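You operate a simulated robot arm through the tools that you are given. There is no shell and no other tool.

The job below is to be done with a simulated two-armed robot. You get a single attempt, and the scene is never put back.

JOB
Set the slider by the orange ticket, roll the panel to its yellow stop, then on to the green stop.
Fine: the panel on the rollers; black slider at the ticket's size first; yellow stop down, then up again, green stop down; the panel meets stop and fence each time; clamp, guide, other stops and the line's other panels, boards, crates and wooden blocks stay.
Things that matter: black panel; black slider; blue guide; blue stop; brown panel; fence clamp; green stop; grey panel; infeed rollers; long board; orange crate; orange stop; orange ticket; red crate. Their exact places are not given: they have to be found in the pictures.

Only the result counts: the job must be done as asked and must still hold three seconds after the hand-in. Knocking over, shifting, dropping, spilling or breaking anything else fails it.

ROBOT AND FRAMES
Two 7-joint arms with fingered hands on one trunk, on a base that moves. Base frame: it is fixed to the floor where the robot stands at the start and does not move with it; the origin is under the middle of the robot, x ahead of it, y to its left, z up. Readings come in cm, rad, newtons and seconds.
The left shoulder is at the start at [7, 14.9, 118.5], the right one opposite. Each reaches about 79 cm from its shoulder. Places, roughly: black panel [125, -75, 100]; black slider [50, 20, 100]; blue guide [100, 190, 90]; blue stop [-210, 210, 50]; brown panel [125, -75, 100]; fence clamp [50, 130, 100]; green stop [50, 110, 100]; grey panel [200, 675, 25]; infeed rollers [110, 80, 90]; long board [100, 75, 50]; orange crate [150, 625, 25]; orange stop [50, 190, 100]; white board [-250, 175, 50]; white panel [-225, 350, 125]; wooden block [200, 625, 25]; wooden block (6x8x5 cm) [150, -60, 80]. Payload 3.6 kg a hand.
The TCP of each hand is the grasp point between the finger pads, 2.5 cm short of the fingertips. In the tool frame z runs along the fingers and y along their closing line. The gripper opens to 8.8 cm; its body begins 2.9 cm behind the TCP. The gripper is a hand of 4 fingers: y runs from the thumb to the fingers, the wrist lies at [-1.3, -9.7, -16.2] in the tool frame, and closing takes about 1.5 s.
Orientation is that of the tool frame in the base frame, as a unit quaternion [x, y, z, w]. With the fingers straight down and the wrist toward the robot, the tool's x, y and z point along [0, 1, 0], [1, 0, 0] and [0, 0, -1] of the base frame.

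CONTROLS
- The arms move only by the tool servo_tool. It takes "left_rows", "right_rows" or both (then of equal length, played together; a hand with none holds still); each is a list of rows, each a list of 7 numbers: the shift along the base's x, y, z in units of 150 mm (1.0 is 150 mm), then the turn, a rotation vector about the base's x, y, z in units of 90 degrees (1.0 is 90 degrees), then the gripper command, from -1 (shut) to 1 (fully open), values between in proportion. In form: [[x, y, z, wx, wy, wz, hand], ...]. A call has 1 to 20 rows; each row is the pose to reach, as a shift and turn from the pose commanded when the call began. A call with a number of a shift or a turn outside -1 to 1 is refused whole. A row lasts 0.2 s, in which the tool goes at most 5 cm and 0.15 rad; a call with a longer step from one row to the next is refused whole, and so is a gripper value outside its range. A pose out of reach is approached as far as the arm can. The call stops where the force on the tool passes 40 N (or 10 N more than at its start, if that is more) or the arm is blocked; 0.2 s more then pass. The fingers move at their own pace (about 4.5 cm/s each) and stop on an object; they squeeze with about 23 N. The grip force told is the motor's: it shows also when the fingers shut on nothing. Time passes only in rows, and 0.2 s behind the last, so rows that repeat a pose let the fingers close. It gives the time, the measured TCP pose, the force on the tool (base axes), the opening and the grip force at its end, in the units of the frame above (readings bear some noise), with the torque about the TCP (base axes, N m) and any sound that the robot's microphone picked up, and new pictures: "views" is both (left out), scene, wrist or none (wrist: the cameras of the hands that moved).
- Cameras (640 x 400 px; columns grow to the right, rows downward): "scene" is now at [13.68, 1.71, 141.41]; the picture's right is [0.18, -0.98, 0.00], its down [-0.56, -0.10, -0.82] and it looks along [0.81, 0.15, -0.57] (base axes); focal length 241 px, centre (320, 200). "left" rides on the left gripper at [-6.4, -8.3, -9.8] in its tool frame; the picture's right is [-0.62, -0.37, 0.69], its down [0.71, -0.63, 0.30] and it looks along [0.32, 0.68, 0.65] (tool axes); focal length 265 px, centre (320, 200). "right" rides on the right gripper at [6.4, -8.3, -9.8] in its tool frame; the picture's right is [-0.62, 0.37, -0.69], its down [-0.71, -0.63, 0.30] and it looks along [-0.32, 0.68, 0.65] (tool axes); focal length 265 px, centre (320, 200).
- move_column(by): slides the trunk up (or, below 0, down) by that many cm; the arms and the scene camera ride with it, the base frame stays. It gives what a move gives, with no picture.
- steer(legs): drives the robot by 1 to 6 legs, each [ahead, left, turn to the left] in cm, cm and rad, along the robot's own axes; the way and the turn of a leg run together, so that a leg with both is an arc; at most 150 cm and 3.142 rad a leg. The arms and the cameras ride along, it lands a little off, and it stops where it bumps. It gives what a move gives, and a new picture of the scene camera.
- preshape(shape, hand): the hand has 4 fingers and takes this shape, open, in about a second: jaw (thumb against the fingers, like two jaws); tri (thumb and two fingers); tip (a fingertip pinch); poke (one finger out to press); point (the index stretched); flat (the hand flat); cup (the hand cupped); fist (a fist). The gripper value then closes the fingers along that shape, each until it touches; the sizes above hold for jaw. It gives what a move gives, with no picture.
- turn_head(pan, tilt): turns the head with the scene camera to pan (to the left, within 1.501 rad either way) and tilt (down, from -0.506 to 1.204), counted from straight ahead of the robot. It gives what a move gives, and a new picture of the scene camera.
- probe_pixels(camera, pixels): there is no depth. For up to 12 entries [column, row, z] of the newest picture of that camera ("zoom" is the newest enlarged one), the place [x, y] in the base frame at which the ray of that pixel passes the height z, good to about 0.2 cm. No time passes.
- enlarge(camera, box): a new picture of the part [left, top, right, bottom] of that camera's present view, enlarged. No time passes.
- hand_in(): hands the job in; it is judged then, once.

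Unless the task says otherwise, let go and move clear before handing in.

The tools are called after "Request:" as name(argument=value, ...) on one line, values as JSON. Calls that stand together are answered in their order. servo_tool: Moves the arms, as the interface text tells. Its arguments: {"type":"object","properties":{"left_rows":{"type":"array"},"right_rows":{"type":"array"},"views":{"type":"string","enum":["both","scene","wrist","none"]}},"required":[]} The other tools are called the same way: move_column (by) moves the trunk up or down; preshape (shape, hand) gives the hand a shape; steer (legs) drives the base; turn_head (pan, tilt) turns the head that bears the scene camera; probe_pixels (camera, pixels) gives the place at which the rays of pixels pass given heights; enlarge (camera, box) takes an enlarged picture of a part of a camera's view; hand_in () hands the job in.

At the start:

```text
time: 0.0
left_tcp_pos: [44.1, 30.59, 121.94]
left_tcp_rot: [0.708, 0.706, 0.0, 0.001]
left_contact_force: [0.1, -0.2, -0.7]
left_moment: [0.03, -0.01, 0.02]
left_width: 8.77
left_finger_force: 0.0
left_shape: jaw
right_tcp_pos: [46.95, -3.55, 120.0]
right_tcp_rot: [0.708, 0.706, 0.0, 0.0]
right_contact_force: [-0.3, -0.4, 0.2]
right_moment: [0.01, -0.02, -0.03]
right_width: 8.76
right_finger_force: 0.0
right_shape: jaw
trunk travel left (down, up): [-67.5, 26.5]
robot x, y, heading: [-0.09, -0.27, -0.0]
head pan, tilt (commanded): [0.183, 0.602]
```

scene: 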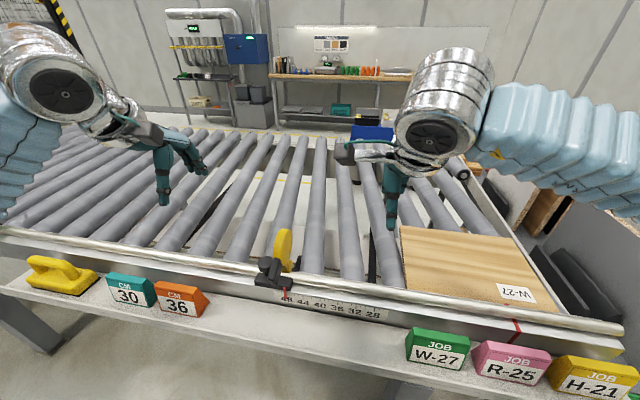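
right: 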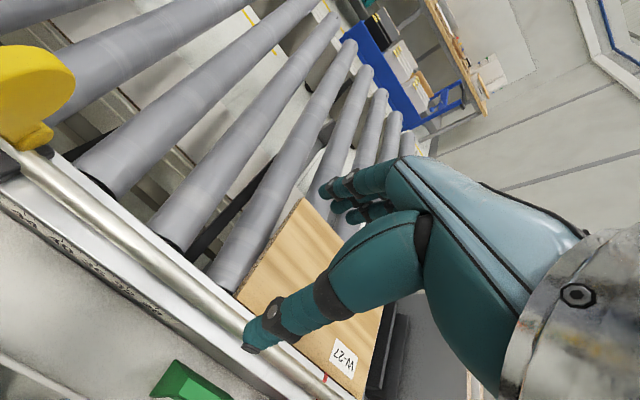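
left: 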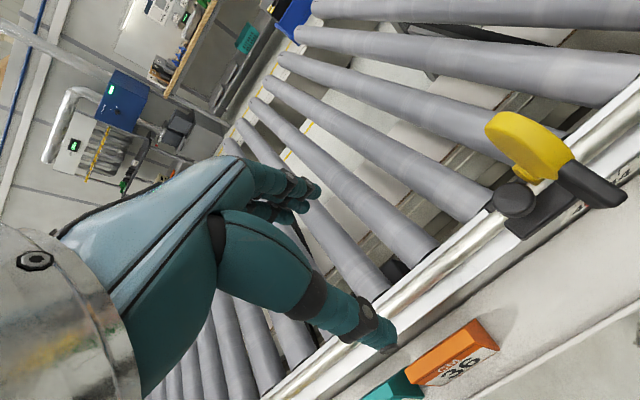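

The scene picture shows the rollers, the black slider with a yellow flip stop at about (275,265), a scale strip at (340,308), the orange ticket "36" at (180,298) and panel W-27 at (465,265). I'll take closer looks before moving.

Request:
enlarge(camera="scene", box=[200, 220, 420, 350])

Request:
enlarge(camera="scene", box=[0, 230, 240, 380])

Request:
enlarge(camera="scene", box=[380, 200, 640, 400])

Request:
turn_head(pan=0.9, tilt=0.6)

```text
2.91 times, centred on (310, 285) of scene
```

zoom: 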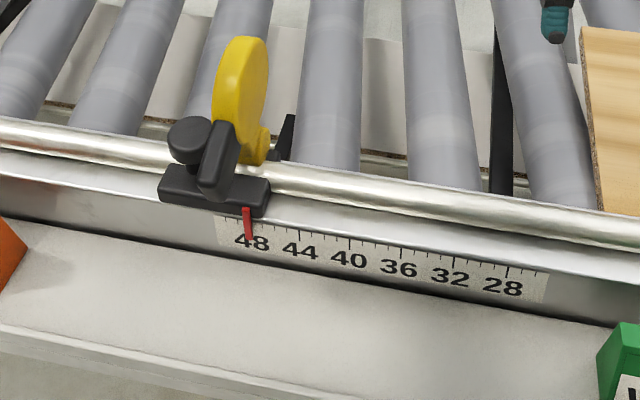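

```text
2.67 times, centred on (120, 305) of scene
```

zoom: 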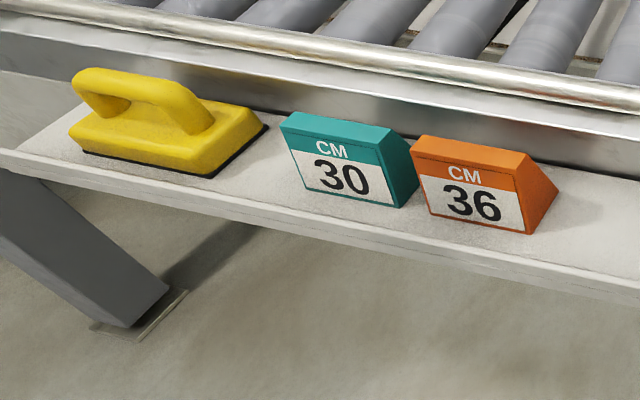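

```text
2.00 times, centred on (510, 300) of scene
```

zoom: 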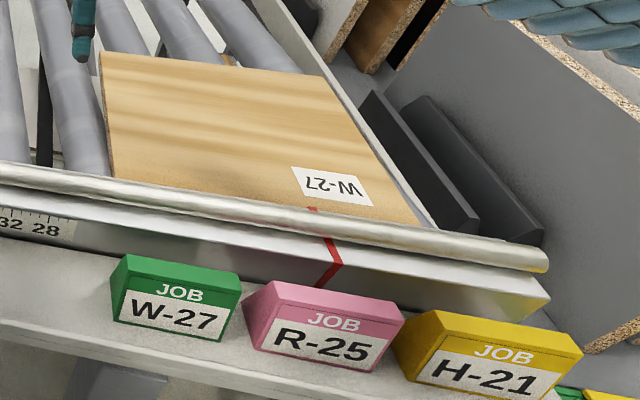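

```text
time: 1.1
left_tcp_pos: [43.89, 30.5, 122.16]
left_tcp_rot: [0.708, 0.706, -0.001, 0.0]
left_contact_force: [0.4, 0.2, -0.8]
left_moment: [-0.02, 0.01, 0.01]
left_width: 8.76
left_finger_force: 0.1
left_shape: jaw
right_tcp_pos: [46.95, -3.69, 120.02]
right_tcp_rot: [0.709, 0.706, 0.001, 0.0]
right_contact_force: [-0.2, 0.1, 0.6]
right_moment: [0.01, -0.02, -0.02]
right_width: 8.77
right_finger_force: 0.0
right_shape: jaw
trunk travel left (down, up): [-67.5, 26.5]
robot x, y, heading: [0.22, 0.2, 0.0]
head pan, tilt (commanded): [0.901, 0.6]
```

scene: 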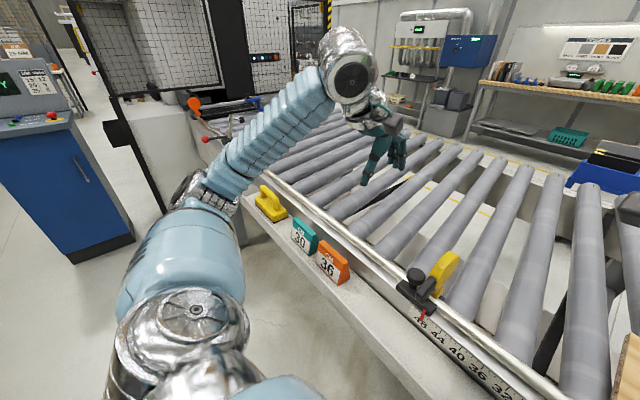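

The pointer is at 48 on the scale, and the orange ticket reads 36. An orange and a red item appear at about (195,103) and (207,138) near the saw, so I'll look there and farther around.

Request:
enlarge(camera="scene", box=[160, 70, 320, 170])

Request:
enlarge(camera="scene", box=[380, 230, 540, 330])

Request:
turn_head(pan=1.4, tilt=0.4)

Request:
turn_head(pan=-0.6, tilt=0.6)

```text
4.00 times, centred on (240, 120) of scene
```

zoom: 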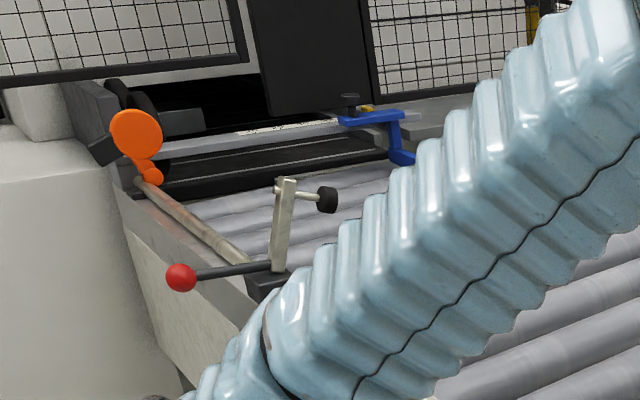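

```text
4.00 times, centred on (460, 280) of scene
```

zoom: 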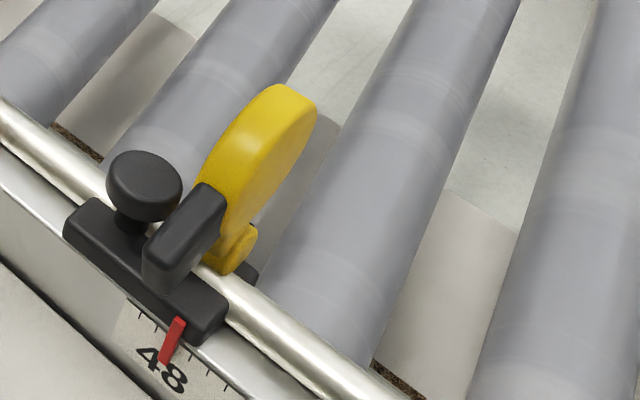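

```text
time: 2.0
left_tcp_pos: [44.14, 30.51, 122.05]
left_tcp_rot: [0.709, 0.706, -0.001, 0.0]
left_contact_force: [-1.0, -0.8, -0.7]
left_moment: [-0.02, 0.02, 0.02]
left_width: 8.76
left_finger_force: 0.1
left_shape: jaw
right_tcp_pos: [46.97, -3.75, 120.1]
right_tcp_rot: [0.708, 0.706, 0.0, 0.0]
right_contact_force: [0.4, 0.3, -0.5]
right_moment: [0.0, 0.03, 0.0]
right_width: 8.76
right_finger_force: 0.0
right_shape: jaw
trunk travel left (down, up): [-67.5, 26.5]
robot x, y, heading: [-0.09, -0.06, 0.002]
head pan, tilt (commanded): [1.4, 0.4]
```

scene: 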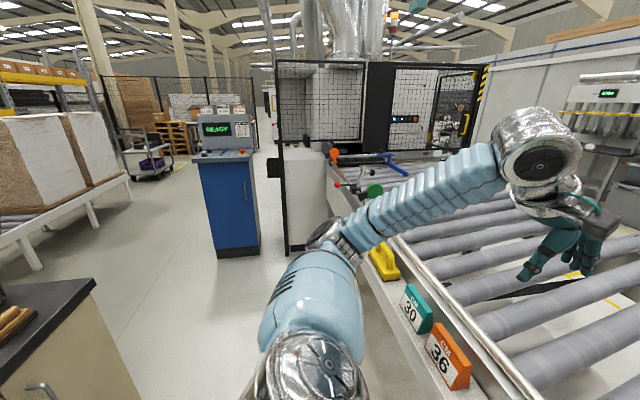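

```text
time: 3.9
left_tcp_pos: [44.01, 30.46, 121.98]
left_tcp_rot: [0.708, 0.706, 0.001, -0.001]
left_contact_force: [-0.5, 0.1, -0.3]
left_moment: [0.03, 0.0, 0.0]
left_width: 8.74
left_finger_force: 0.1
left_shape: jaw
right_tcp_pos: [47.04, -3.64, 119.98]
right_tcp_rot: [0.709, 0.706, 0.0, 0.0]
right_contact_force: [-0.7, -0.1, -0.1]
right_moment: [0.03, 0.0, 0.02]
right_width: 8.79
right_finger_force: 0.1
right_shape: jaw
trunk travel left (down, up): [-67.5, 26.5]
robot x, y, heading: [0.23, -0.2, -0.001]
head pan, tilt (commanded): [-0.6, 0.6]
```

scene: 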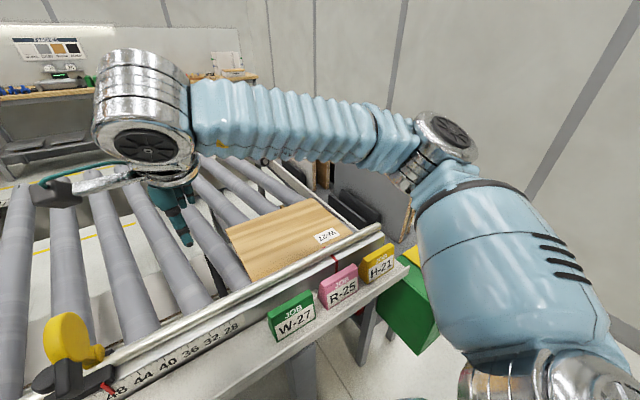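

Panel W-27 sits on the rollers at about (285,240) with tickets in front of it. I'll look back at the slider and measure its geometry.

Request:
turn_head(pan=0.2, tilt=0.8)

Request:
enlarge(camera="scene", box=[220, 130, 420, 255])

Request:
enlarge(camera="left", box=[440, 80, 640, 280])

```text
time: 5.1
left_tcp_pos: [44.04, 30.46, 122.07]
left_tcp_rot: [0.708, 0.706, 0.0, 0.0]
left_contact_force: [0.8, -0.7, -0.8]
left_moment: [0.0, 0.02, 0.02]
left_width: 8.75
left_finger_force: 0.2
left_shape: jaw
right_tcp_pos: [47.2, -3.67, 120.04]
right_tcp_rot: [0.709, 0.705, 0.0, 0.0]
right_contact_force: [-0.6, -0.5, -0.5]
right_moment: [0.03, 0.03, 0.02]
right_width: 8.76
right_finger_force: 0.0
right_shape: jaw
trunk travel left (down, up): [-67.5, 26.5]
robot x, y, heading: [0.42, -0.25, 0.005]
head pan, tilt (commanded): [0.201, 0.799]
```

scene: 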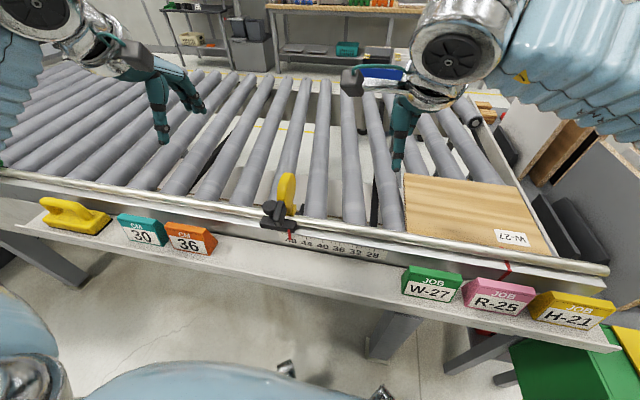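

```text
3.20 times, centred on (320, 192) of scene
```

zoom: 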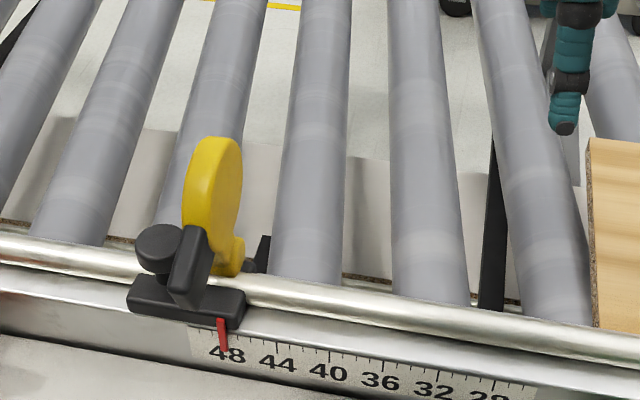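

```text
2.00 times, centred on (540, 180) of left
```

zoom: 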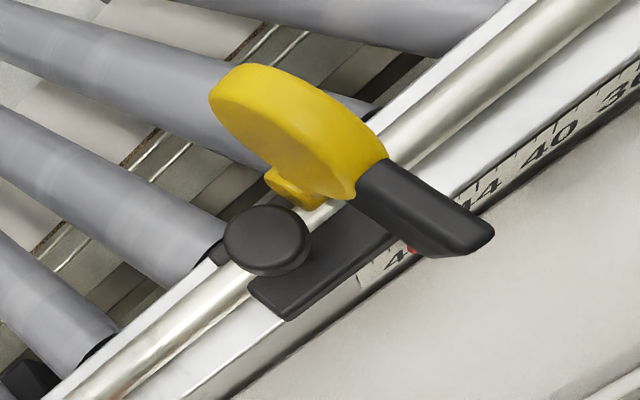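

The slider has a round black knob, a black lever/post and a yellow paddle. I'll probe the pointer tip (scene 289,238; left 586,205) and the knob (scene 270,205; left 514,200) at several heights to triangulate.

Request:
probe_pixels(camera="scene", pixels=[[289.4, 238.3, 88], [289.4, 238.3, 92], [289.4, 238.3, 96], [270, 205, 96], [270, 205, 100], [270, 205, 104], [286, 176, 100], [286, 176, 106], [286, 176, 112], [405, 175, 92], [405, 231, 92], [550, 254, 92]])

Request:
probe_pixels(camera="left", pixels=[[586, 205, 88], [586, 205, 92], [586, 205, 96], [514, 200, 96], [514, 200, 100], [514, 200, 104], [505, 118, 100], [505, 118, 106], [505, 118, 112]])

Request:
probe_pixels(camera="scene", pixels=[[320, 180, 90], [320, 180, 95], [404, 174, 92], [404, 174, 96], [515, 187, 92], [515, 187, 96], [551, 253, 96], [405, 230, 96], [506, 270, 92], [506, 270, 96], [190, 237, 88], [430, 285, 88]])

```text
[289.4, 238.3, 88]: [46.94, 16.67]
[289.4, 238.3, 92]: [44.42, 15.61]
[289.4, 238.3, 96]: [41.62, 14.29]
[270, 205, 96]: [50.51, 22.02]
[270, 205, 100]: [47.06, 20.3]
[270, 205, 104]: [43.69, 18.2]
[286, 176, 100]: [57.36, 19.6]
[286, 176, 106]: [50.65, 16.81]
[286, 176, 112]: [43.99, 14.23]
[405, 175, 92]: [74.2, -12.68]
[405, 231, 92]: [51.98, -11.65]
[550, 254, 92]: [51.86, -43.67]
```

```text
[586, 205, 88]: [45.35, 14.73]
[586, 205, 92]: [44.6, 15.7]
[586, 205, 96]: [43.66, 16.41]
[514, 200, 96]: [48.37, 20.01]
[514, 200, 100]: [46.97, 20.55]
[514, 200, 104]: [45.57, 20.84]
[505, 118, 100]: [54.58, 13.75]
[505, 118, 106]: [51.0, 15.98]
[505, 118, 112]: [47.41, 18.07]
```

```text
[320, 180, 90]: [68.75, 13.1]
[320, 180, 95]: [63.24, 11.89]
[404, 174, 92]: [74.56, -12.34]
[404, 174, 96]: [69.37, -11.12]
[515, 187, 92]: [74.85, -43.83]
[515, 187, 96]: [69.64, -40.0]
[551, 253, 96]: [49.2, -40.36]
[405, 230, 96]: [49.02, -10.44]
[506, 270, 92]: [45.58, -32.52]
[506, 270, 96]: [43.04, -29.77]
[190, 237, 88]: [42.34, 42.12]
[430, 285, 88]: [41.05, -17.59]
```

Both cameras agree: pointer tip at about (44.5,15.7,92), knob top at about (47,20.4,100), paddle top near (51,16.4,106). The red mark at y≈-32.4 looks like the scale's zero. Next I'll zoom in to learn the stop's hinge.

Request:
enlarge(camera="left", box=[480, 100, 640, 230])

Request:
enlarge(camera="scene", box=[250, 160, 330, 250])

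Request:
enlarge(camera="right", box=[0, 40, 160, 180])

Request:
probe_pixels(camera="right", pixels=[[303, 198, 88], [303, 198, 92], [303, 198, 96], [235, 295, 88], [235, 295, 92], [235, 295, 96]])

```text
3.08 times, centred on (560, 165) of left
```

zoom: 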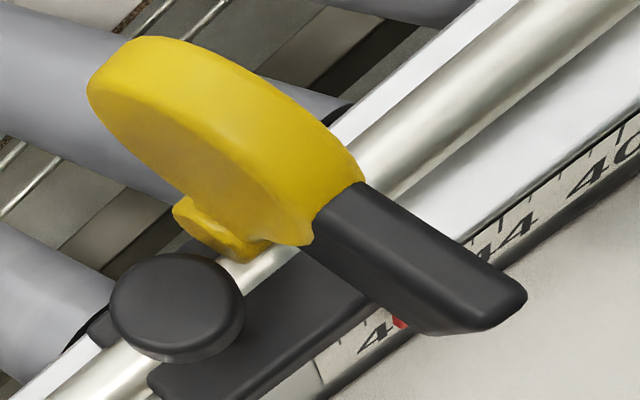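

```text
4.44 times, centred on (290, 205) of scene
```

zoom: 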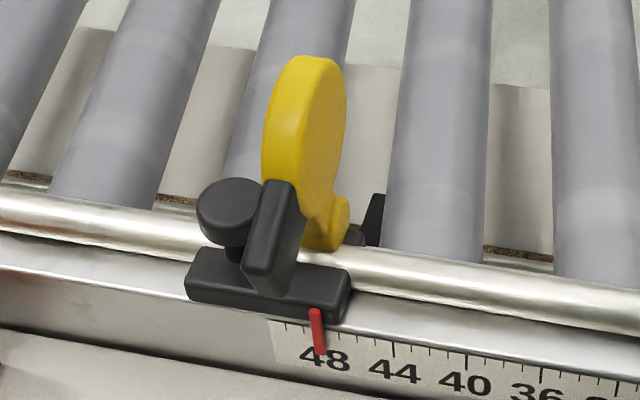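

```text
2.86 times, centred on (80, 110) of right
```

zoom: 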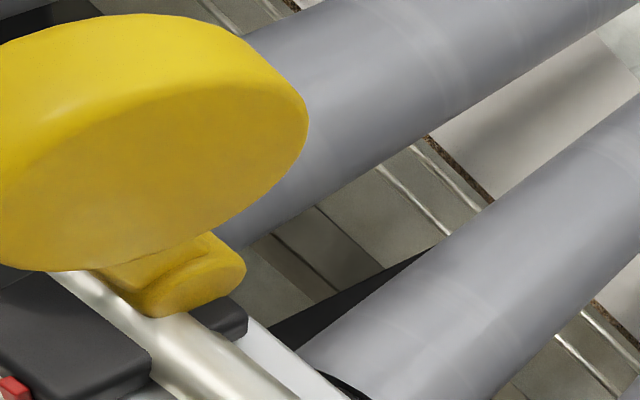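

```text
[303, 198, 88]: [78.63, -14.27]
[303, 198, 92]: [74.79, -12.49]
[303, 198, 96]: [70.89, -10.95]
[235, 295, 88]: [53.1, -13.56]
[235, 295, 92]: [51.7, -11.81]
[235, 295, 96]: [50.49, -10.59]
```

The panel's top corners triangulate at z≈92 (far-left ≈(74.7,-12.4), near-left ≈(51.8,-11.7)). Next I'll probe the handle end (scene 279,222; left 620,201), the paddle tip, the hub and the fence rail.

Request:
probe_pixels(camera="scene", pixels=[[278.7, 221.9, 94], [278.7, 221.9, 98], [278.7, 221.9, 102], [288.9, 173, 102], [288.9, 173, 106], [288.9, 173, 110], [294, 207, 94], [294, 207, 98], [294, 207, 102], [345, 220, 92], [345, 220, 95], [345, 229, 92]])

Request:
probe_pixels(camera="left", pixels=[[620, 200.7, 94], [620, 200.7, 98], [620, 200.7, 102], [500, 115, 102], [500, 115, 106], [500, 115, 110], [521, 174, 94], [521, 174, 98], [521, 174, 102], [489, 123, 102], [489, 123, 106], [489, 123, 110]])

Request:
enlarge(camera="scene", box=[380, 165, 570, 285])

```text
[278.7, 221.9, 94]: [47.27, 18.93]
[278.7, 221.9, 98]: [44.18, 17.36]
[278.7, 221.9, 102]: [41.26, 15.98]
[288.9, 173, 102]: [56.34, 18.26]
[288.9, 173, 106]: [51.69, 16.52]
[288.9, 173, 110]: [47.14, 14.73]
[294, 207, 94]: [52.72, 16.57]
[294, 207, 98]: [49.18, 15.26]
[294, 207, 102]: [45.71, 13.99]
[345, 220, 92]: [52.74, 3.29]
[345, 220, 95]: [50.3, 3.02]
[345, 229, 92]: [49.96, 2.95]
```

```text
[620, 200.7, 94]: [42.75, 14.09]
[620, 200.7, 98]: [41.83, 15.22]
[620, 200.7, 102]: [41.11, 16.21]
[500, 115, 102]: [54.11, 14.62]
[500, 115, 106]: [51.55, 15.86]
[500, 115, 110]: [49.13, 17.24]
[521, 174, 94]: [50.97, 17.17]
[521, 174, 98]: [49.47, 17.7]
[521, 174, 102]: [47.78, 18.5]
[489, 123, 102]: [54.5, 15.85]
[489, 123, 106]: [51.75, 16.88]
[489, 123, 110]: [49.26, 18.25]
```

```text
3.33 times, centred on (475, 225) of scene
```

zoom: 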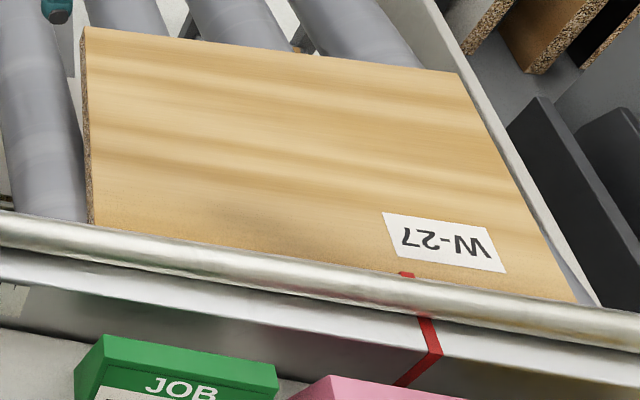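

The handle end triangulates to about (41.2,16.1,102) and the disc top to about (51.6,16.5,106), so the stop is up and the handle points toward me. Pushing the handle +x should swing the disc down. I'll probe the slider block and the scale ticks before pushing.

Request:
enlarge(camera="scene", box=[280, 220, 400, 295])

Request:
probe_pixels(camera="scene", pixels=[[260, 226, 93], [260, 226, 95], [260, 226, 97], [261.5, 217, 95], [261.5, 217, 97], [296.8, 227, 95], [296.8, 227, 97], [263, 203, 100], [277, 203, 100], [270, 212, 98]])

Request:
probe_pixels(camera="left", pixels=[[505, 222, 93], [505, 222, 95], [505, 222, 97], [496, 194, 100], [534, 194, 100], [515, 214, 98]])

```text
5.33 times, centred on (340, 258) of scene
```

zoom: 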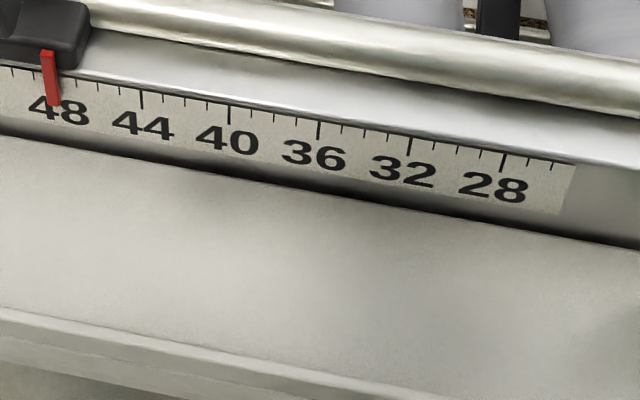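

```text
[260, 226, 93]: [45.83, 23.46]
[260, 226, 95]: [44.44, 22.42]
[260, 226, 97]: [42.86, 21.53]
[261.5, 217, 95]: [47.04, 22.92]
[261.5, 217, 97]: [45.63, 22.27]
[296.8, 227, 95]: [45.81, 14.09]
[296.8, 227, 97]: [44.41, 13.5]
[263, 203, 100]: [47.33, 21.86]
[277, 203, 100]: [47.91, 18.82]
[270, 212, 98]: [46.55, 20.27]
```

```text
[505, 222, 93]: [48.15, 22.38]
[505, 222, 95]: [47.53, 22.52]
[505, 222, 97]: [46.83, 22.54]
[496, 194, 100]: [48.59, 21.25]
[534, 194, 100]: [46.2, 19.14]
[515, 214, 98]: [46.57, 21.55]
```

The pointer reads 48 and the tick for 36 sits at zoom (318,122). The slider block's left face is near y≈22.5. I'll close the left hand and lower it on the slider's left side.

Request:
servo_tool(left_rows=[[0.02, 0.0, -0.1, 0, 0, 0, -1], [0.04, 0.0, -0.25, 0, 0, 0, -1], [0.06, 0.0, -0.4, 0, 0, 0, -1], [0.08, 0.0, -0.55, 0, 0, 0, -1], [0.1, 0.0, -0.7, 0, 0, 0, -1], [0.1, 0.0, -0.85, 0, 0, 0, -1], [0.1, 0.0, -0.95, 0, 0, 0, -1], [0.1, 0.0, -1.0, 0, 0, 0, -1], [0.1, 0.0, -1.0, 0, 0, 0, -1], [0.1, 0.0, -1.0, 0, 0, 0, -1]], views="both")

```text
time: 7.3
left_tcp_pos: [45.48, 30.45, 107.01]
left_tcp_rot: [0.709, 0.705, 0.0, 0.001]
left_contact_force: [-0.5, 0.1, 0.2]
left_moment: [0.02, 0.03, -0.01]
left_width: 0.03
left_finger_force: 23.2
left_shape: jaw
right_tcp_pos: [47.07, -3.65, 119.96]
right_tcp_rot: [0.708, 0.706, 0.0, 0.0]
right_contact_force: [0.4, 0.5, 0.7]
right_moment: [0.04, 0.02, -0.03]
right_width: 8.74
right_finger_force: 0.1
right_shape: jaw
trunk travel left (down, up): [-67.5, 26.5]
robot x, y, heading: [-0.02, -0.09, -0.002]
head pan, tilt (commanded): [0.201, 0.799]
```

scene: 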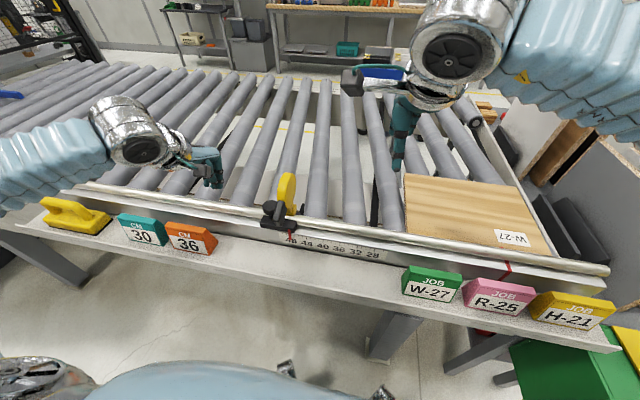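
left: 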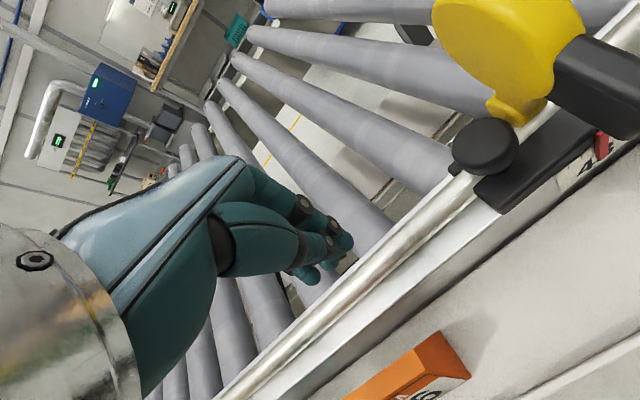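

The closed left hand at (45.5,30.5,107) clears the slider. I'll lower it to about z 98.5 and check it close up.

Request:
servo_tool(left_rows=[[0.0, 0.0, -0.15, 0, 0, 0, -1], [0.0, 0.0, -0.3, 0, 0, 0, -1], [0.0, 0.0, -0.45, 0, 0, 0, -1], [0.0, 0.0, -0.55, 0, 0, 0, -1], [0.0, 0.0, -0.55, 0, 0, 0, -1]], views="both")

Request:
enlarge(camera="scene", box=[160, 130, 320, 250])

Request:
enlarge(camera="left", box=[260, 100, 640, 340])

```text
time: 8.5
left_tcp_pos: [45.49, 30.58, 98.73]
left_tcp_rot: [0.708, 0.706, -0.001, 0.001]
left_contact_force: [-0.2, 0.3, 0.4]
left_moment: [0.02, 0.0, -0.02]
left_width: 0.0
left_finger_force: 23.5
left_shape: jaw
right_tcp_pos: [47.02, -3.64, 119.91]
right_tcp_rot: [0.709, 0.705, 0.0, 0.0]
right_contact_force: [0.5, -0.2, 0.1]
right_moment: [0.0, 0.0, 0.03]
right_width: 8.77
right_finger_force: 0.0
right_shape: jaw
trunk travel left (down, up): [-67.5, 26.5]
robot x, y, heading: [-0.22, -0.01, 0.002]
head pan, tilt (commanded): [0.201, 0.799]
```

scene: 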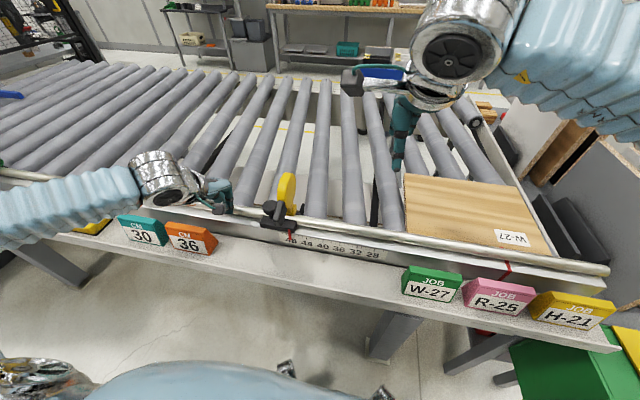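
left: 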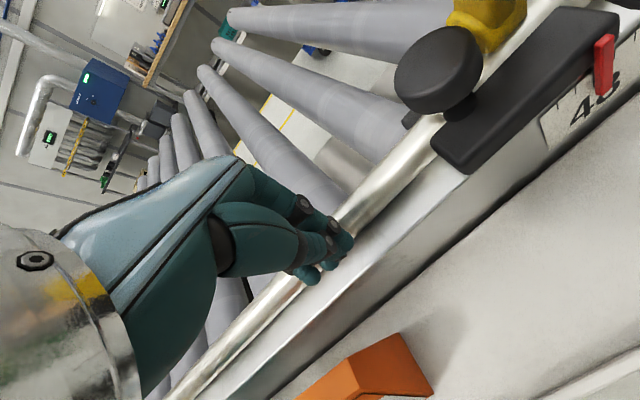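

```text
3.33 times, centred on (240, 190) of scene
```

zoom: 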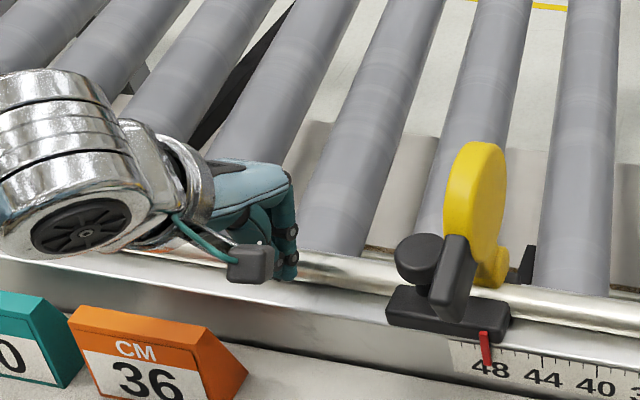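

```text
1.67 times, centred on (450, 220) of left
```

zoom: 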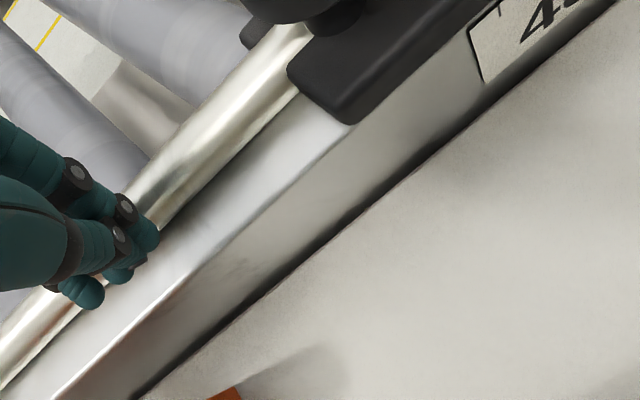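

The hand is beside the rail with clear space up to the block (zoom block at 390–510). I'll push slowly toward -y until contact.

Request:
servo_tool(left_rows=[[0.0, -0.06, -0.03, 0, 0, 0, -1], [0.0, -0.12, -0.05, 0, 0, 0, -1], [0.0, -0.18, -0.05, 0, 0, 0, -1], [0.0, -0.24, -0.05, 0, 0, 0, -1], [0.0, -0.3, -0.05, 0, 0, 0, -1], [0.0, -0.34, -0.05, 0, 0, 0, -1], [0.0, -0.38, -0.05, 0, 0, 0, -1], [0.0, -0.42, -0.05, 0, 0, 0, -1], [0.0, -0.46, -0.05, 0, 0, 0, -1], [0.0, -0.5, -0.05, 0, 0, 0, -1]], views="both")

Request:
enlarge(camera="scene", box=[200, 160, 340, 260])

```text
time: 10.7
left_tcp_pos: [45.52, 23.08, 98.09]
left_tcp_rot: [0.708, 0.706, 0.0, 0.0]
left_contact_force: [-0.2, 3.0, 1.0]
left_moment: [-0.02, 0.01, 0.08]
left_width: 0.0
left_finger_force: 23.2
left_shape: jaw
right_tcp_pos: [47.02, -3.5, 119.91]
right_tcp_rot: [0.708, 0.706, 0.0, 0.001]
right_contact_force: [0.3, -0.5, -0.5]
right_moment: [-0.02, 0.0, 0.0]
right_width: 8.75
right_finger_force: 0.1
right_shape: jaw
trunk travel left (down, up): [-67.5, 26.5]
robot x, y, heading: [0.06, -0.26, 0.001]
head pan, tilt (commanded): [0.201, 0.799]
```

scene: 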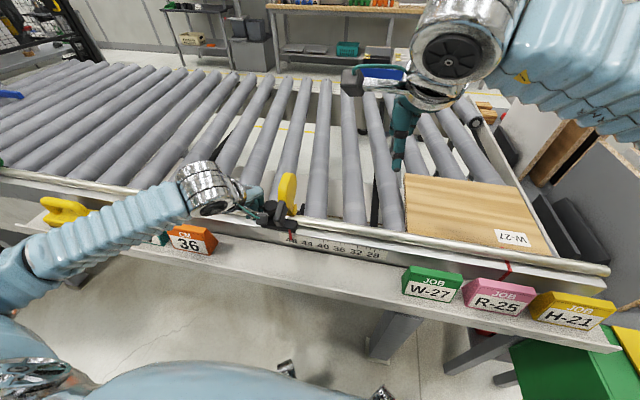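
left: 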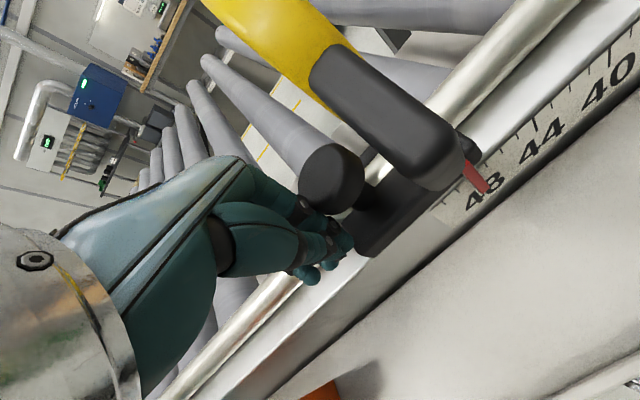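

```text
4.00 times, centred on (270, 210) of scene
```

zoom: 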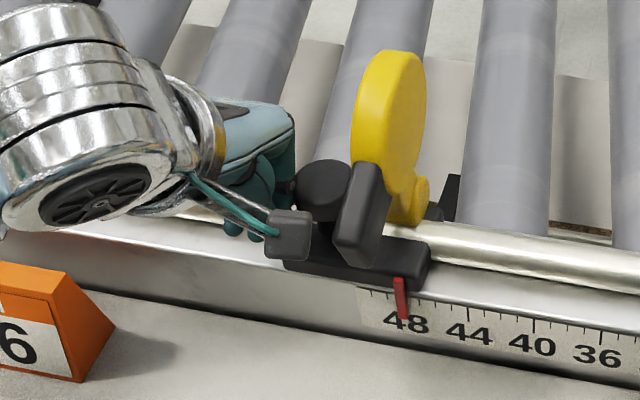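

Contact reads 3 N and the pointer is still at 48. I'll keep pushing about 10 cm, then check the scale.

Request:
servo_tool(left_rows=[[0.0, -0.04, 0, 0, 0, 0, -1], [0.0, -0.08, 0, 0, 0, 0, -1], [0.0, -0.12, 0, 0, 0, 0, -1], [0.0, -0.16, 0, 0, 0, 0, -1], [0.0, -0.2, 0, 0, 0, 0, -1], [0.0, -0.24, 0, 0, 0, 0, -1], [0.0, -0.28, 0, 0, 0, 0, -1], [0.0, -0.32, 0, 0, 0, 0, -1], [0.0, -0.36, 0, 0, 0, 0, -1], [0.0, -0.4, 0, 0, 0, 0, -1], [0.0, -0.44, 0, 0, 0, 0, -1], [0.0, -0.48, 0, 0, 0, 0, -1], [0.0, -0.52, 0, 0, 0, 0, -1], [0.0, -0.56, 0, 0, 0, 0, -1], [0.0, -0.6, 0, 0, 0, 0, -1], [0.0, -0.62, 0, 0, 0, 0, -1]], views="both")

Request:
enlarge(camera="scene", box=[250, 180, 410, 280])

```text
time: 14.1
left_tcp_pos: [45.38, 13.75, 98.09]
left_tcp_rot: [0.708, 0.706, -0.001, 0.0]
left_contact_force: [0.4, 0.9, 0.3]
left_moment: [0.02, -0.01, -0.01]
left_width: 0.0
left_finger_force: 22.9
left_shape: jaw
right_tcp_pos: [47.06, -3.63, 120.04]
right_tcp_rot: [0.708, 0.706, 0.0, 0.0]
right_contact_force: [-0.2, 0.2, 0.3]
right_moment: [0.01, -0.02, 0.01]
right_width: 8.75
right_finger_force: 0.1
right_shape: jaw
trunk travel left (down, up): [-67.5, 26.5]
robot x, y, heading: [0.07, -0.03, 0.0]
head pan, tilt (commanded): [0.201, 0.799]
```

scene: 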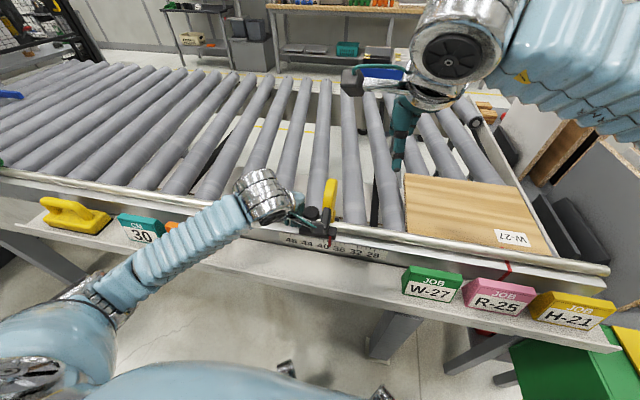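
left: 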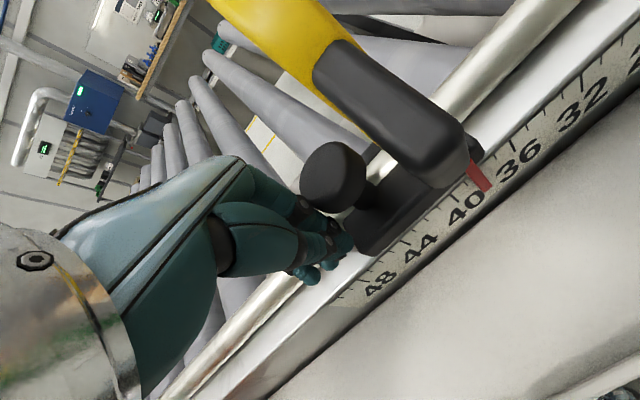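

```text
4.00 times, centred on (330, 230) of scene
```

zoom: 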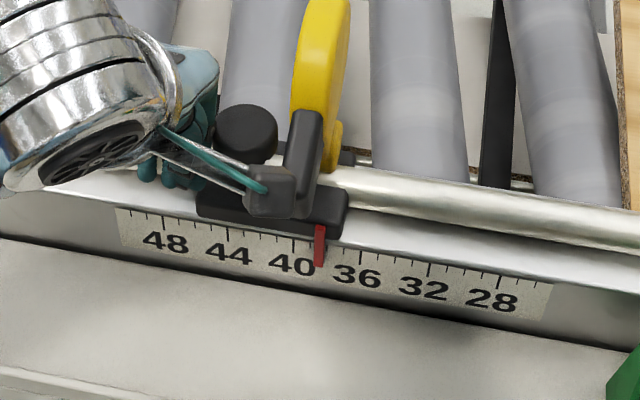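

The pointer now reads roughly 38.5. I'll zoom in for a finer reading.

Request:
enlarge(camera="scene", box=[300, 225, 364, 265])

Request:
enlarge(camera="left", box=[420, 110, 580, 210])

```text
10.00 times, centred on (332, 245) of scene
```

zoom: 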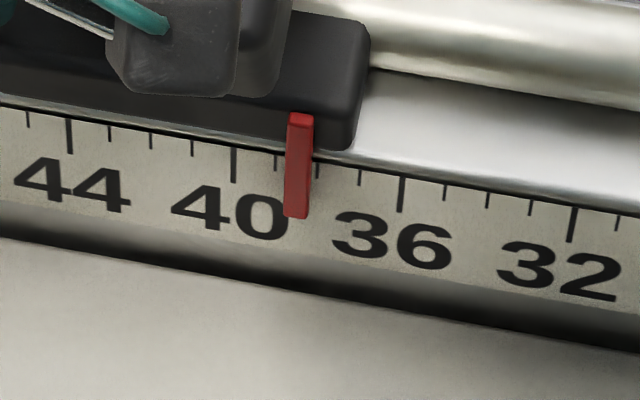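

```text
4.00 times, centred on (500, 160) of left
```

zoom: 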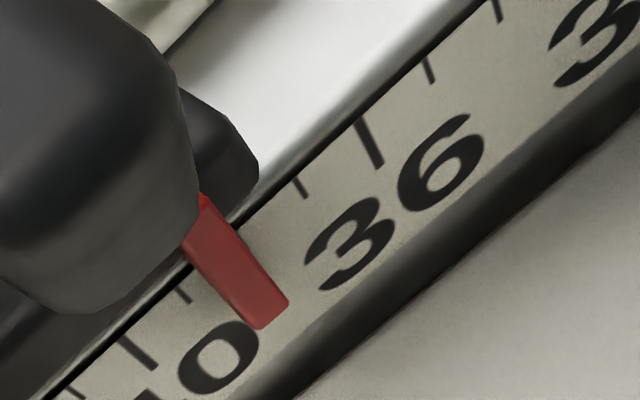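

The zoom gives 38.45 (pointer 299 between the 39 tick at 275 and the 38 tick at 318), so 2.45 cm is left. I'll push 2.2 cm slowly.

Request:
servo_tool(left_rows=[[0.0, -0.02, 0, 0, 0, 0, -1], [0.0, -0.04, 0, 0, 0, 0, -1], [0.0, -0.06, 0, 0, 0, 0, -1], [0.0, -0.08, 0, 0, 0, 0, -1], [0.0, -0.1, 0, 0, 0, 0, -1], [0.0, -0.115, 0, 0, 0, 0, -1], [0.0, -0.13, 0, 0, 0, 0, -1], [0.0, -0.14, 0, 0, 0, 0, -1], [0.0, -0.147, 0, 0, 0, 0, -1], [0.0, -0.147, 0, 0, 0, 0, -1]], views="scene")

Request:
enlarge(camera="scene", box=[310, 225, 374, 265])

```text
time: 16.3
left_tcp_pos: [45.46, 11.49, 98.06]
left_tcp_rot: [0.708, 0.706, 0.001, 0.0]
left_contact_force: [-0.4, 0.6, 0.1]
left_moment: [0.02, 0.0, -0.01]
left_width: 0.02
left_finger_force: 23.4
left_shape: jaw
right_tcp_pos: [47.02, -3.64, 120.02]
right_tcp_rot: [0.708, 0.706, 0.0, 0.0]
right_contact_force: [0.3, -0.5, -0.2]
right_moment: [-0.04, 0.01, 0.02]
right_width: 8.76
right_finger_force: 0.0
right_shape: jaw
trunk travel left (down, up): [-67.5, 26.5]
robot x, y, heading: [0.11, -0.31, -0.002]
head pan, tilt (commanded): [0.201, 0.799]
```

scene: 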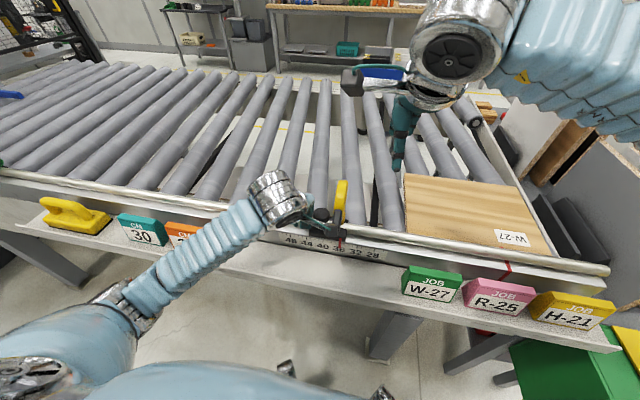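

```text
10.00 times, centred on (342, 245) of scene
```

zoom: 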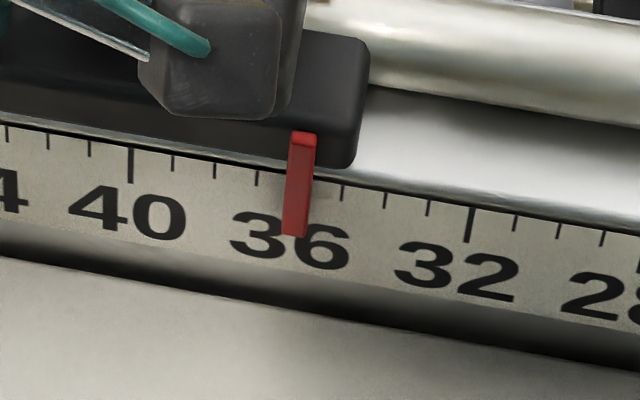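

The pointer (300) sits midway between the 37 tick (257) and the 35 tick (342), so the slider is at 36.0. I'll back the hand off to the left, lift it, and bring it in front of the handle end.

Request:
servo_tool(left_rows=[[0, 0.1, 0, 0, 0, 0, -1], [0, 0.2, 0.1, 0, 0, 0, -1], [0, 0.2, 0.4, 0, 0, 0, -1], [0, 0.2, 0.7, 0, 0, 0, -1], [-0.2, 0.1, 0.8, 0, 0, 0, -1], [-0.4, 0.0, 0.8, 0, 0, 0, -1], [-0.6, -0.15, 0.8, 0, 0, 0, -1], [-0.8, -0.3, 0.8, 0, 0, 0, -1], [-0.82, -0.45, 0.8, 0, 0, 0, -1], [-0.82, -0.5, 0.8, 0, 0, 0, -1], [-0.82, -0.5, 0.6, 0, 0, 0, -1], [-0.82, -0.5, 0.45, 0, 0, 0, -1], [-0.82, -0.5, 0.4, 0, 0, 0, -1]], views="both")

Request:
enlarge(camera="scene", box=[240, 150, 400, 270])

```text
time: 19.1
left_tcp_pos: [34.11, 3.17, 104.15]
left_tcp_rot: [0.708, 0.706, 0.0, 0.0]
left_contact_force: [-0.9, -0.1, 0.0]
left_moment: [-0.02, 0.02, 0.0]
left_width: 0.0
left_finger_force: 23.1
left_shape: jaw
left hand out of reach, approached as far as the arm can: row 7, 8, 9, 11, 12, 13
right_tcp_pos: [46.96, -3.64, 119.93]
right_tcp_rot: [0.708, 0.706, 0.0, -0.001]
right_contact_force: [-0.6, 0.0, 0.2]
right_moment: [-0.01, 0.0, -0.02]
right_width: 8.77
right_finger_force: 0.0
right_shape: jaw
trunk travel left (down, up): [-67.5, 26.5]
robot x, y, heading: [-0.29, 0.09, -0.003]
head pan, tilt (commanded): [0.201, 0.799]
```

scene: 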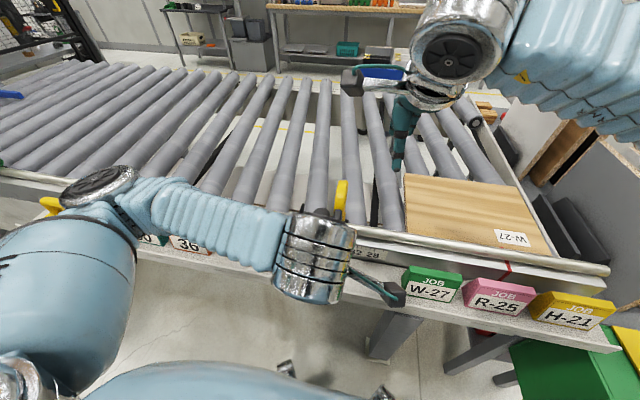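
left: 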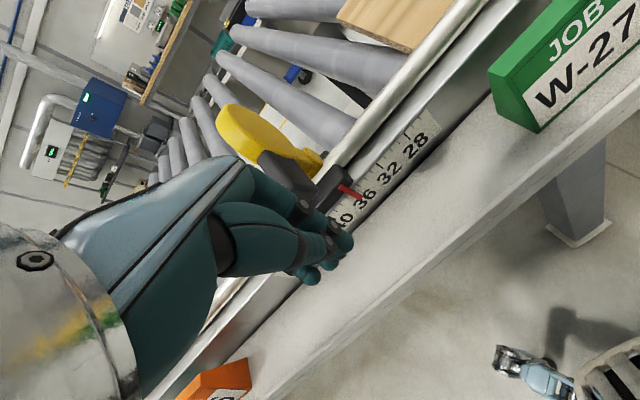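

```text
3.33 times, centred on (320, 210) of scene
```

zoom: 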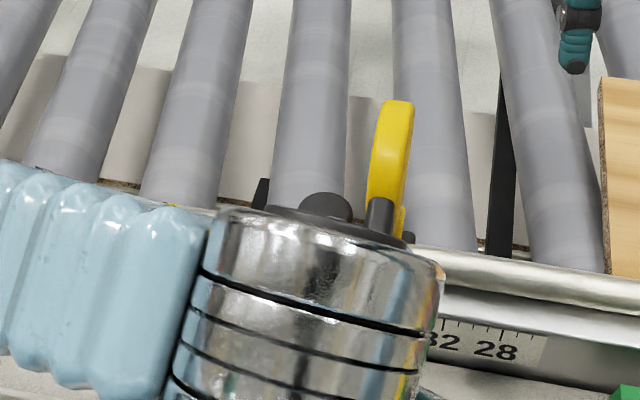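

The wrist hides the handle, but the left picture shows the fingertips in front of it, with TCP at (34.1,3.2,104.2). I'll ease +x to find the handle.

Request:
servo_tool(left_rows=[[0.1, 0.0, 0, 0, 0, 0, -1], [0.2, 0.0, 0, 0, 0, 0, -1], [0.25, 0.0, -0.02, 0, 0, 0, -1], [0.3, 0.0, -0.03, 0, 0, 0, -1], [0.34, 0.0, -0.03, 0, 0, 0, -1], [0.34, 0.0, -0.03, 0, 0, 0, -1]], views="both")

Request:
enlarge(camera="left", box=[220, 120, 420, 300])

```text
time: 20.5
left_tcp_pos: [38.93, 3.13, 103.81]
left_tcp_rot: [0.708, 0.706, -0.001, 0.0]
left_contact_force: [-5.7, 0.4, 2.6]
left_moment: [0.04, -0.05, 0.04]
left_width: 0.0
left_finger_force: 23.4
left_shape: jaw
right_tcp_pos: [46.94, -3.71, 120.07]
right_tcp_rot: [0.708, 0.706, 0.0, 0.0]
right_contact_force: [0.0, -0.5, 0.1]
right_moment: [0.0, 0.02, -0.01]
right_width: 8.75
right_finger_force: 0.2
right_shape: jaw
trunk travel left (down, up): [-67.5, 26.5]
robot x, y, heading: [-0.15, -0.27, 0.002]
head pan, tilt (commanded): [0.201, 0.799]
```

scene: 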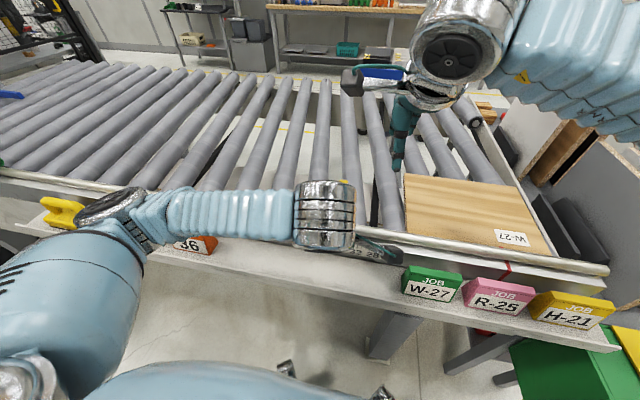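
left: 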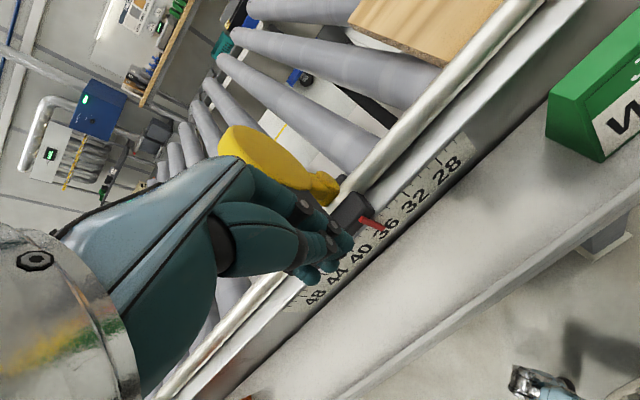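

```text
2.22 times, centred on (320, 210) of left
```

zoom: 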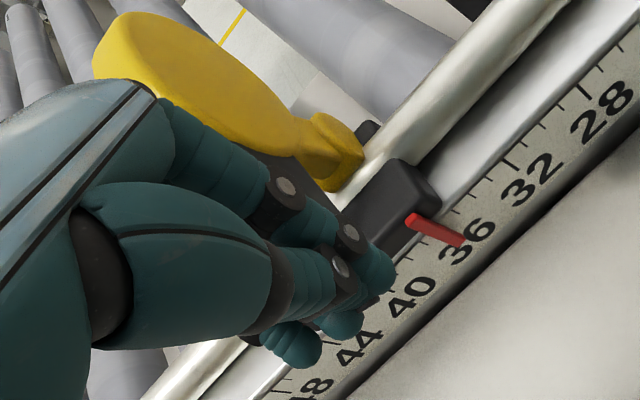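

The hand is on the handle (-5.7 N). I'll push on +x in small steps to swing the stop down.

Request:
servo_tool(left_rows=[[0.03, 0.0, 0, 0, 0, 0, -1], [0.06, 0.0, 0.0, 0, 0, 0, -1], [0.09, 0.0, 0.0, 0, 0, 0, -1], [0.12, 0.0, 0.0, 0, 0, 0, -1], [0.15, 0.0, 0.0, 0, 0, 0, -1], [0.18, 0.0, 0.0, 0, 0, 0, -1], [0.21, 0.0, 0.0, 0, 0, 0, -1], [0.24, 0.0, 0.0, 0, 0, 0, -1], [0.27, 0.0, 0.0, 0, 0, 0, -1], [0.3, 0.0, 0.0, 0, 0, 0, -1]], views="both")

Request:
enlarge(camera="left", box=[220, 80, 480, 300])

```text
time: 22.3
left_tcp_pos: [41.88, 3.29, 104.22]
left_tcp_rot: [0.712, 0.702, 0.003, 0.006]
left_contact_force: [-27.5, 5.5, 25.1]
left_moment: [0.1, 0.26, 0.21]
left_width: 0.01
left_finger_force: 23.0
left_shape: jaw
right_tcp_pos: [46.46, -3.48, 120.32]
right_tcp_rot: [0.709, 0.705, 0.001, 0.003]
right_contact_force: [0.5, 0.3, -0.9]
right_moment: [0.02, 0.02, 0.02]
right_width: 8.79
right_finger_force: 0.1
right_shape: jaw
trunk travel left (down, up): [-67.5, 26.5]
robot x, y, heading: [0.16, -0.08, 0.005]
head pan, tilt (commanded): [0.201, 0.799]
stopped in row 9 (left hand): the force on the tool passed its limit at 41 N (the readings are from after the stop); the commanded pose is now the measured one
```

scene: 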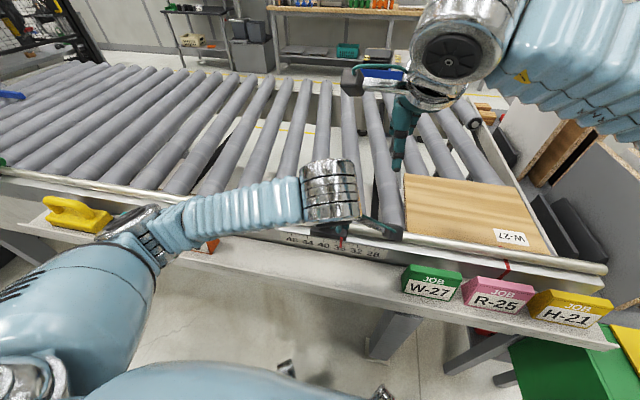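
left: 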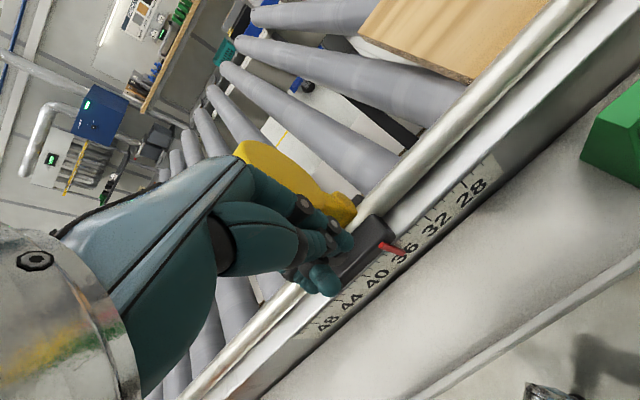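

```text
1.82 times, centred on (350, 190) of left
```

zoom: 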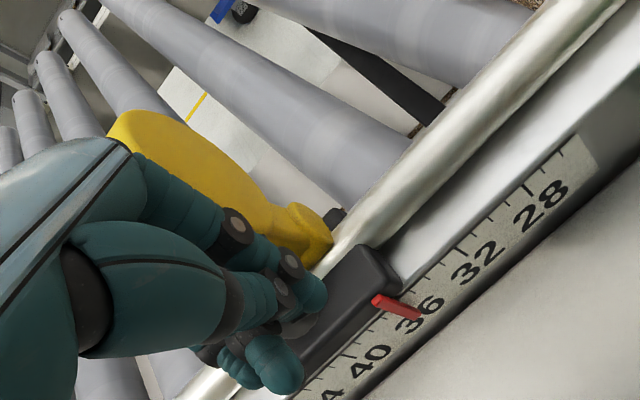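

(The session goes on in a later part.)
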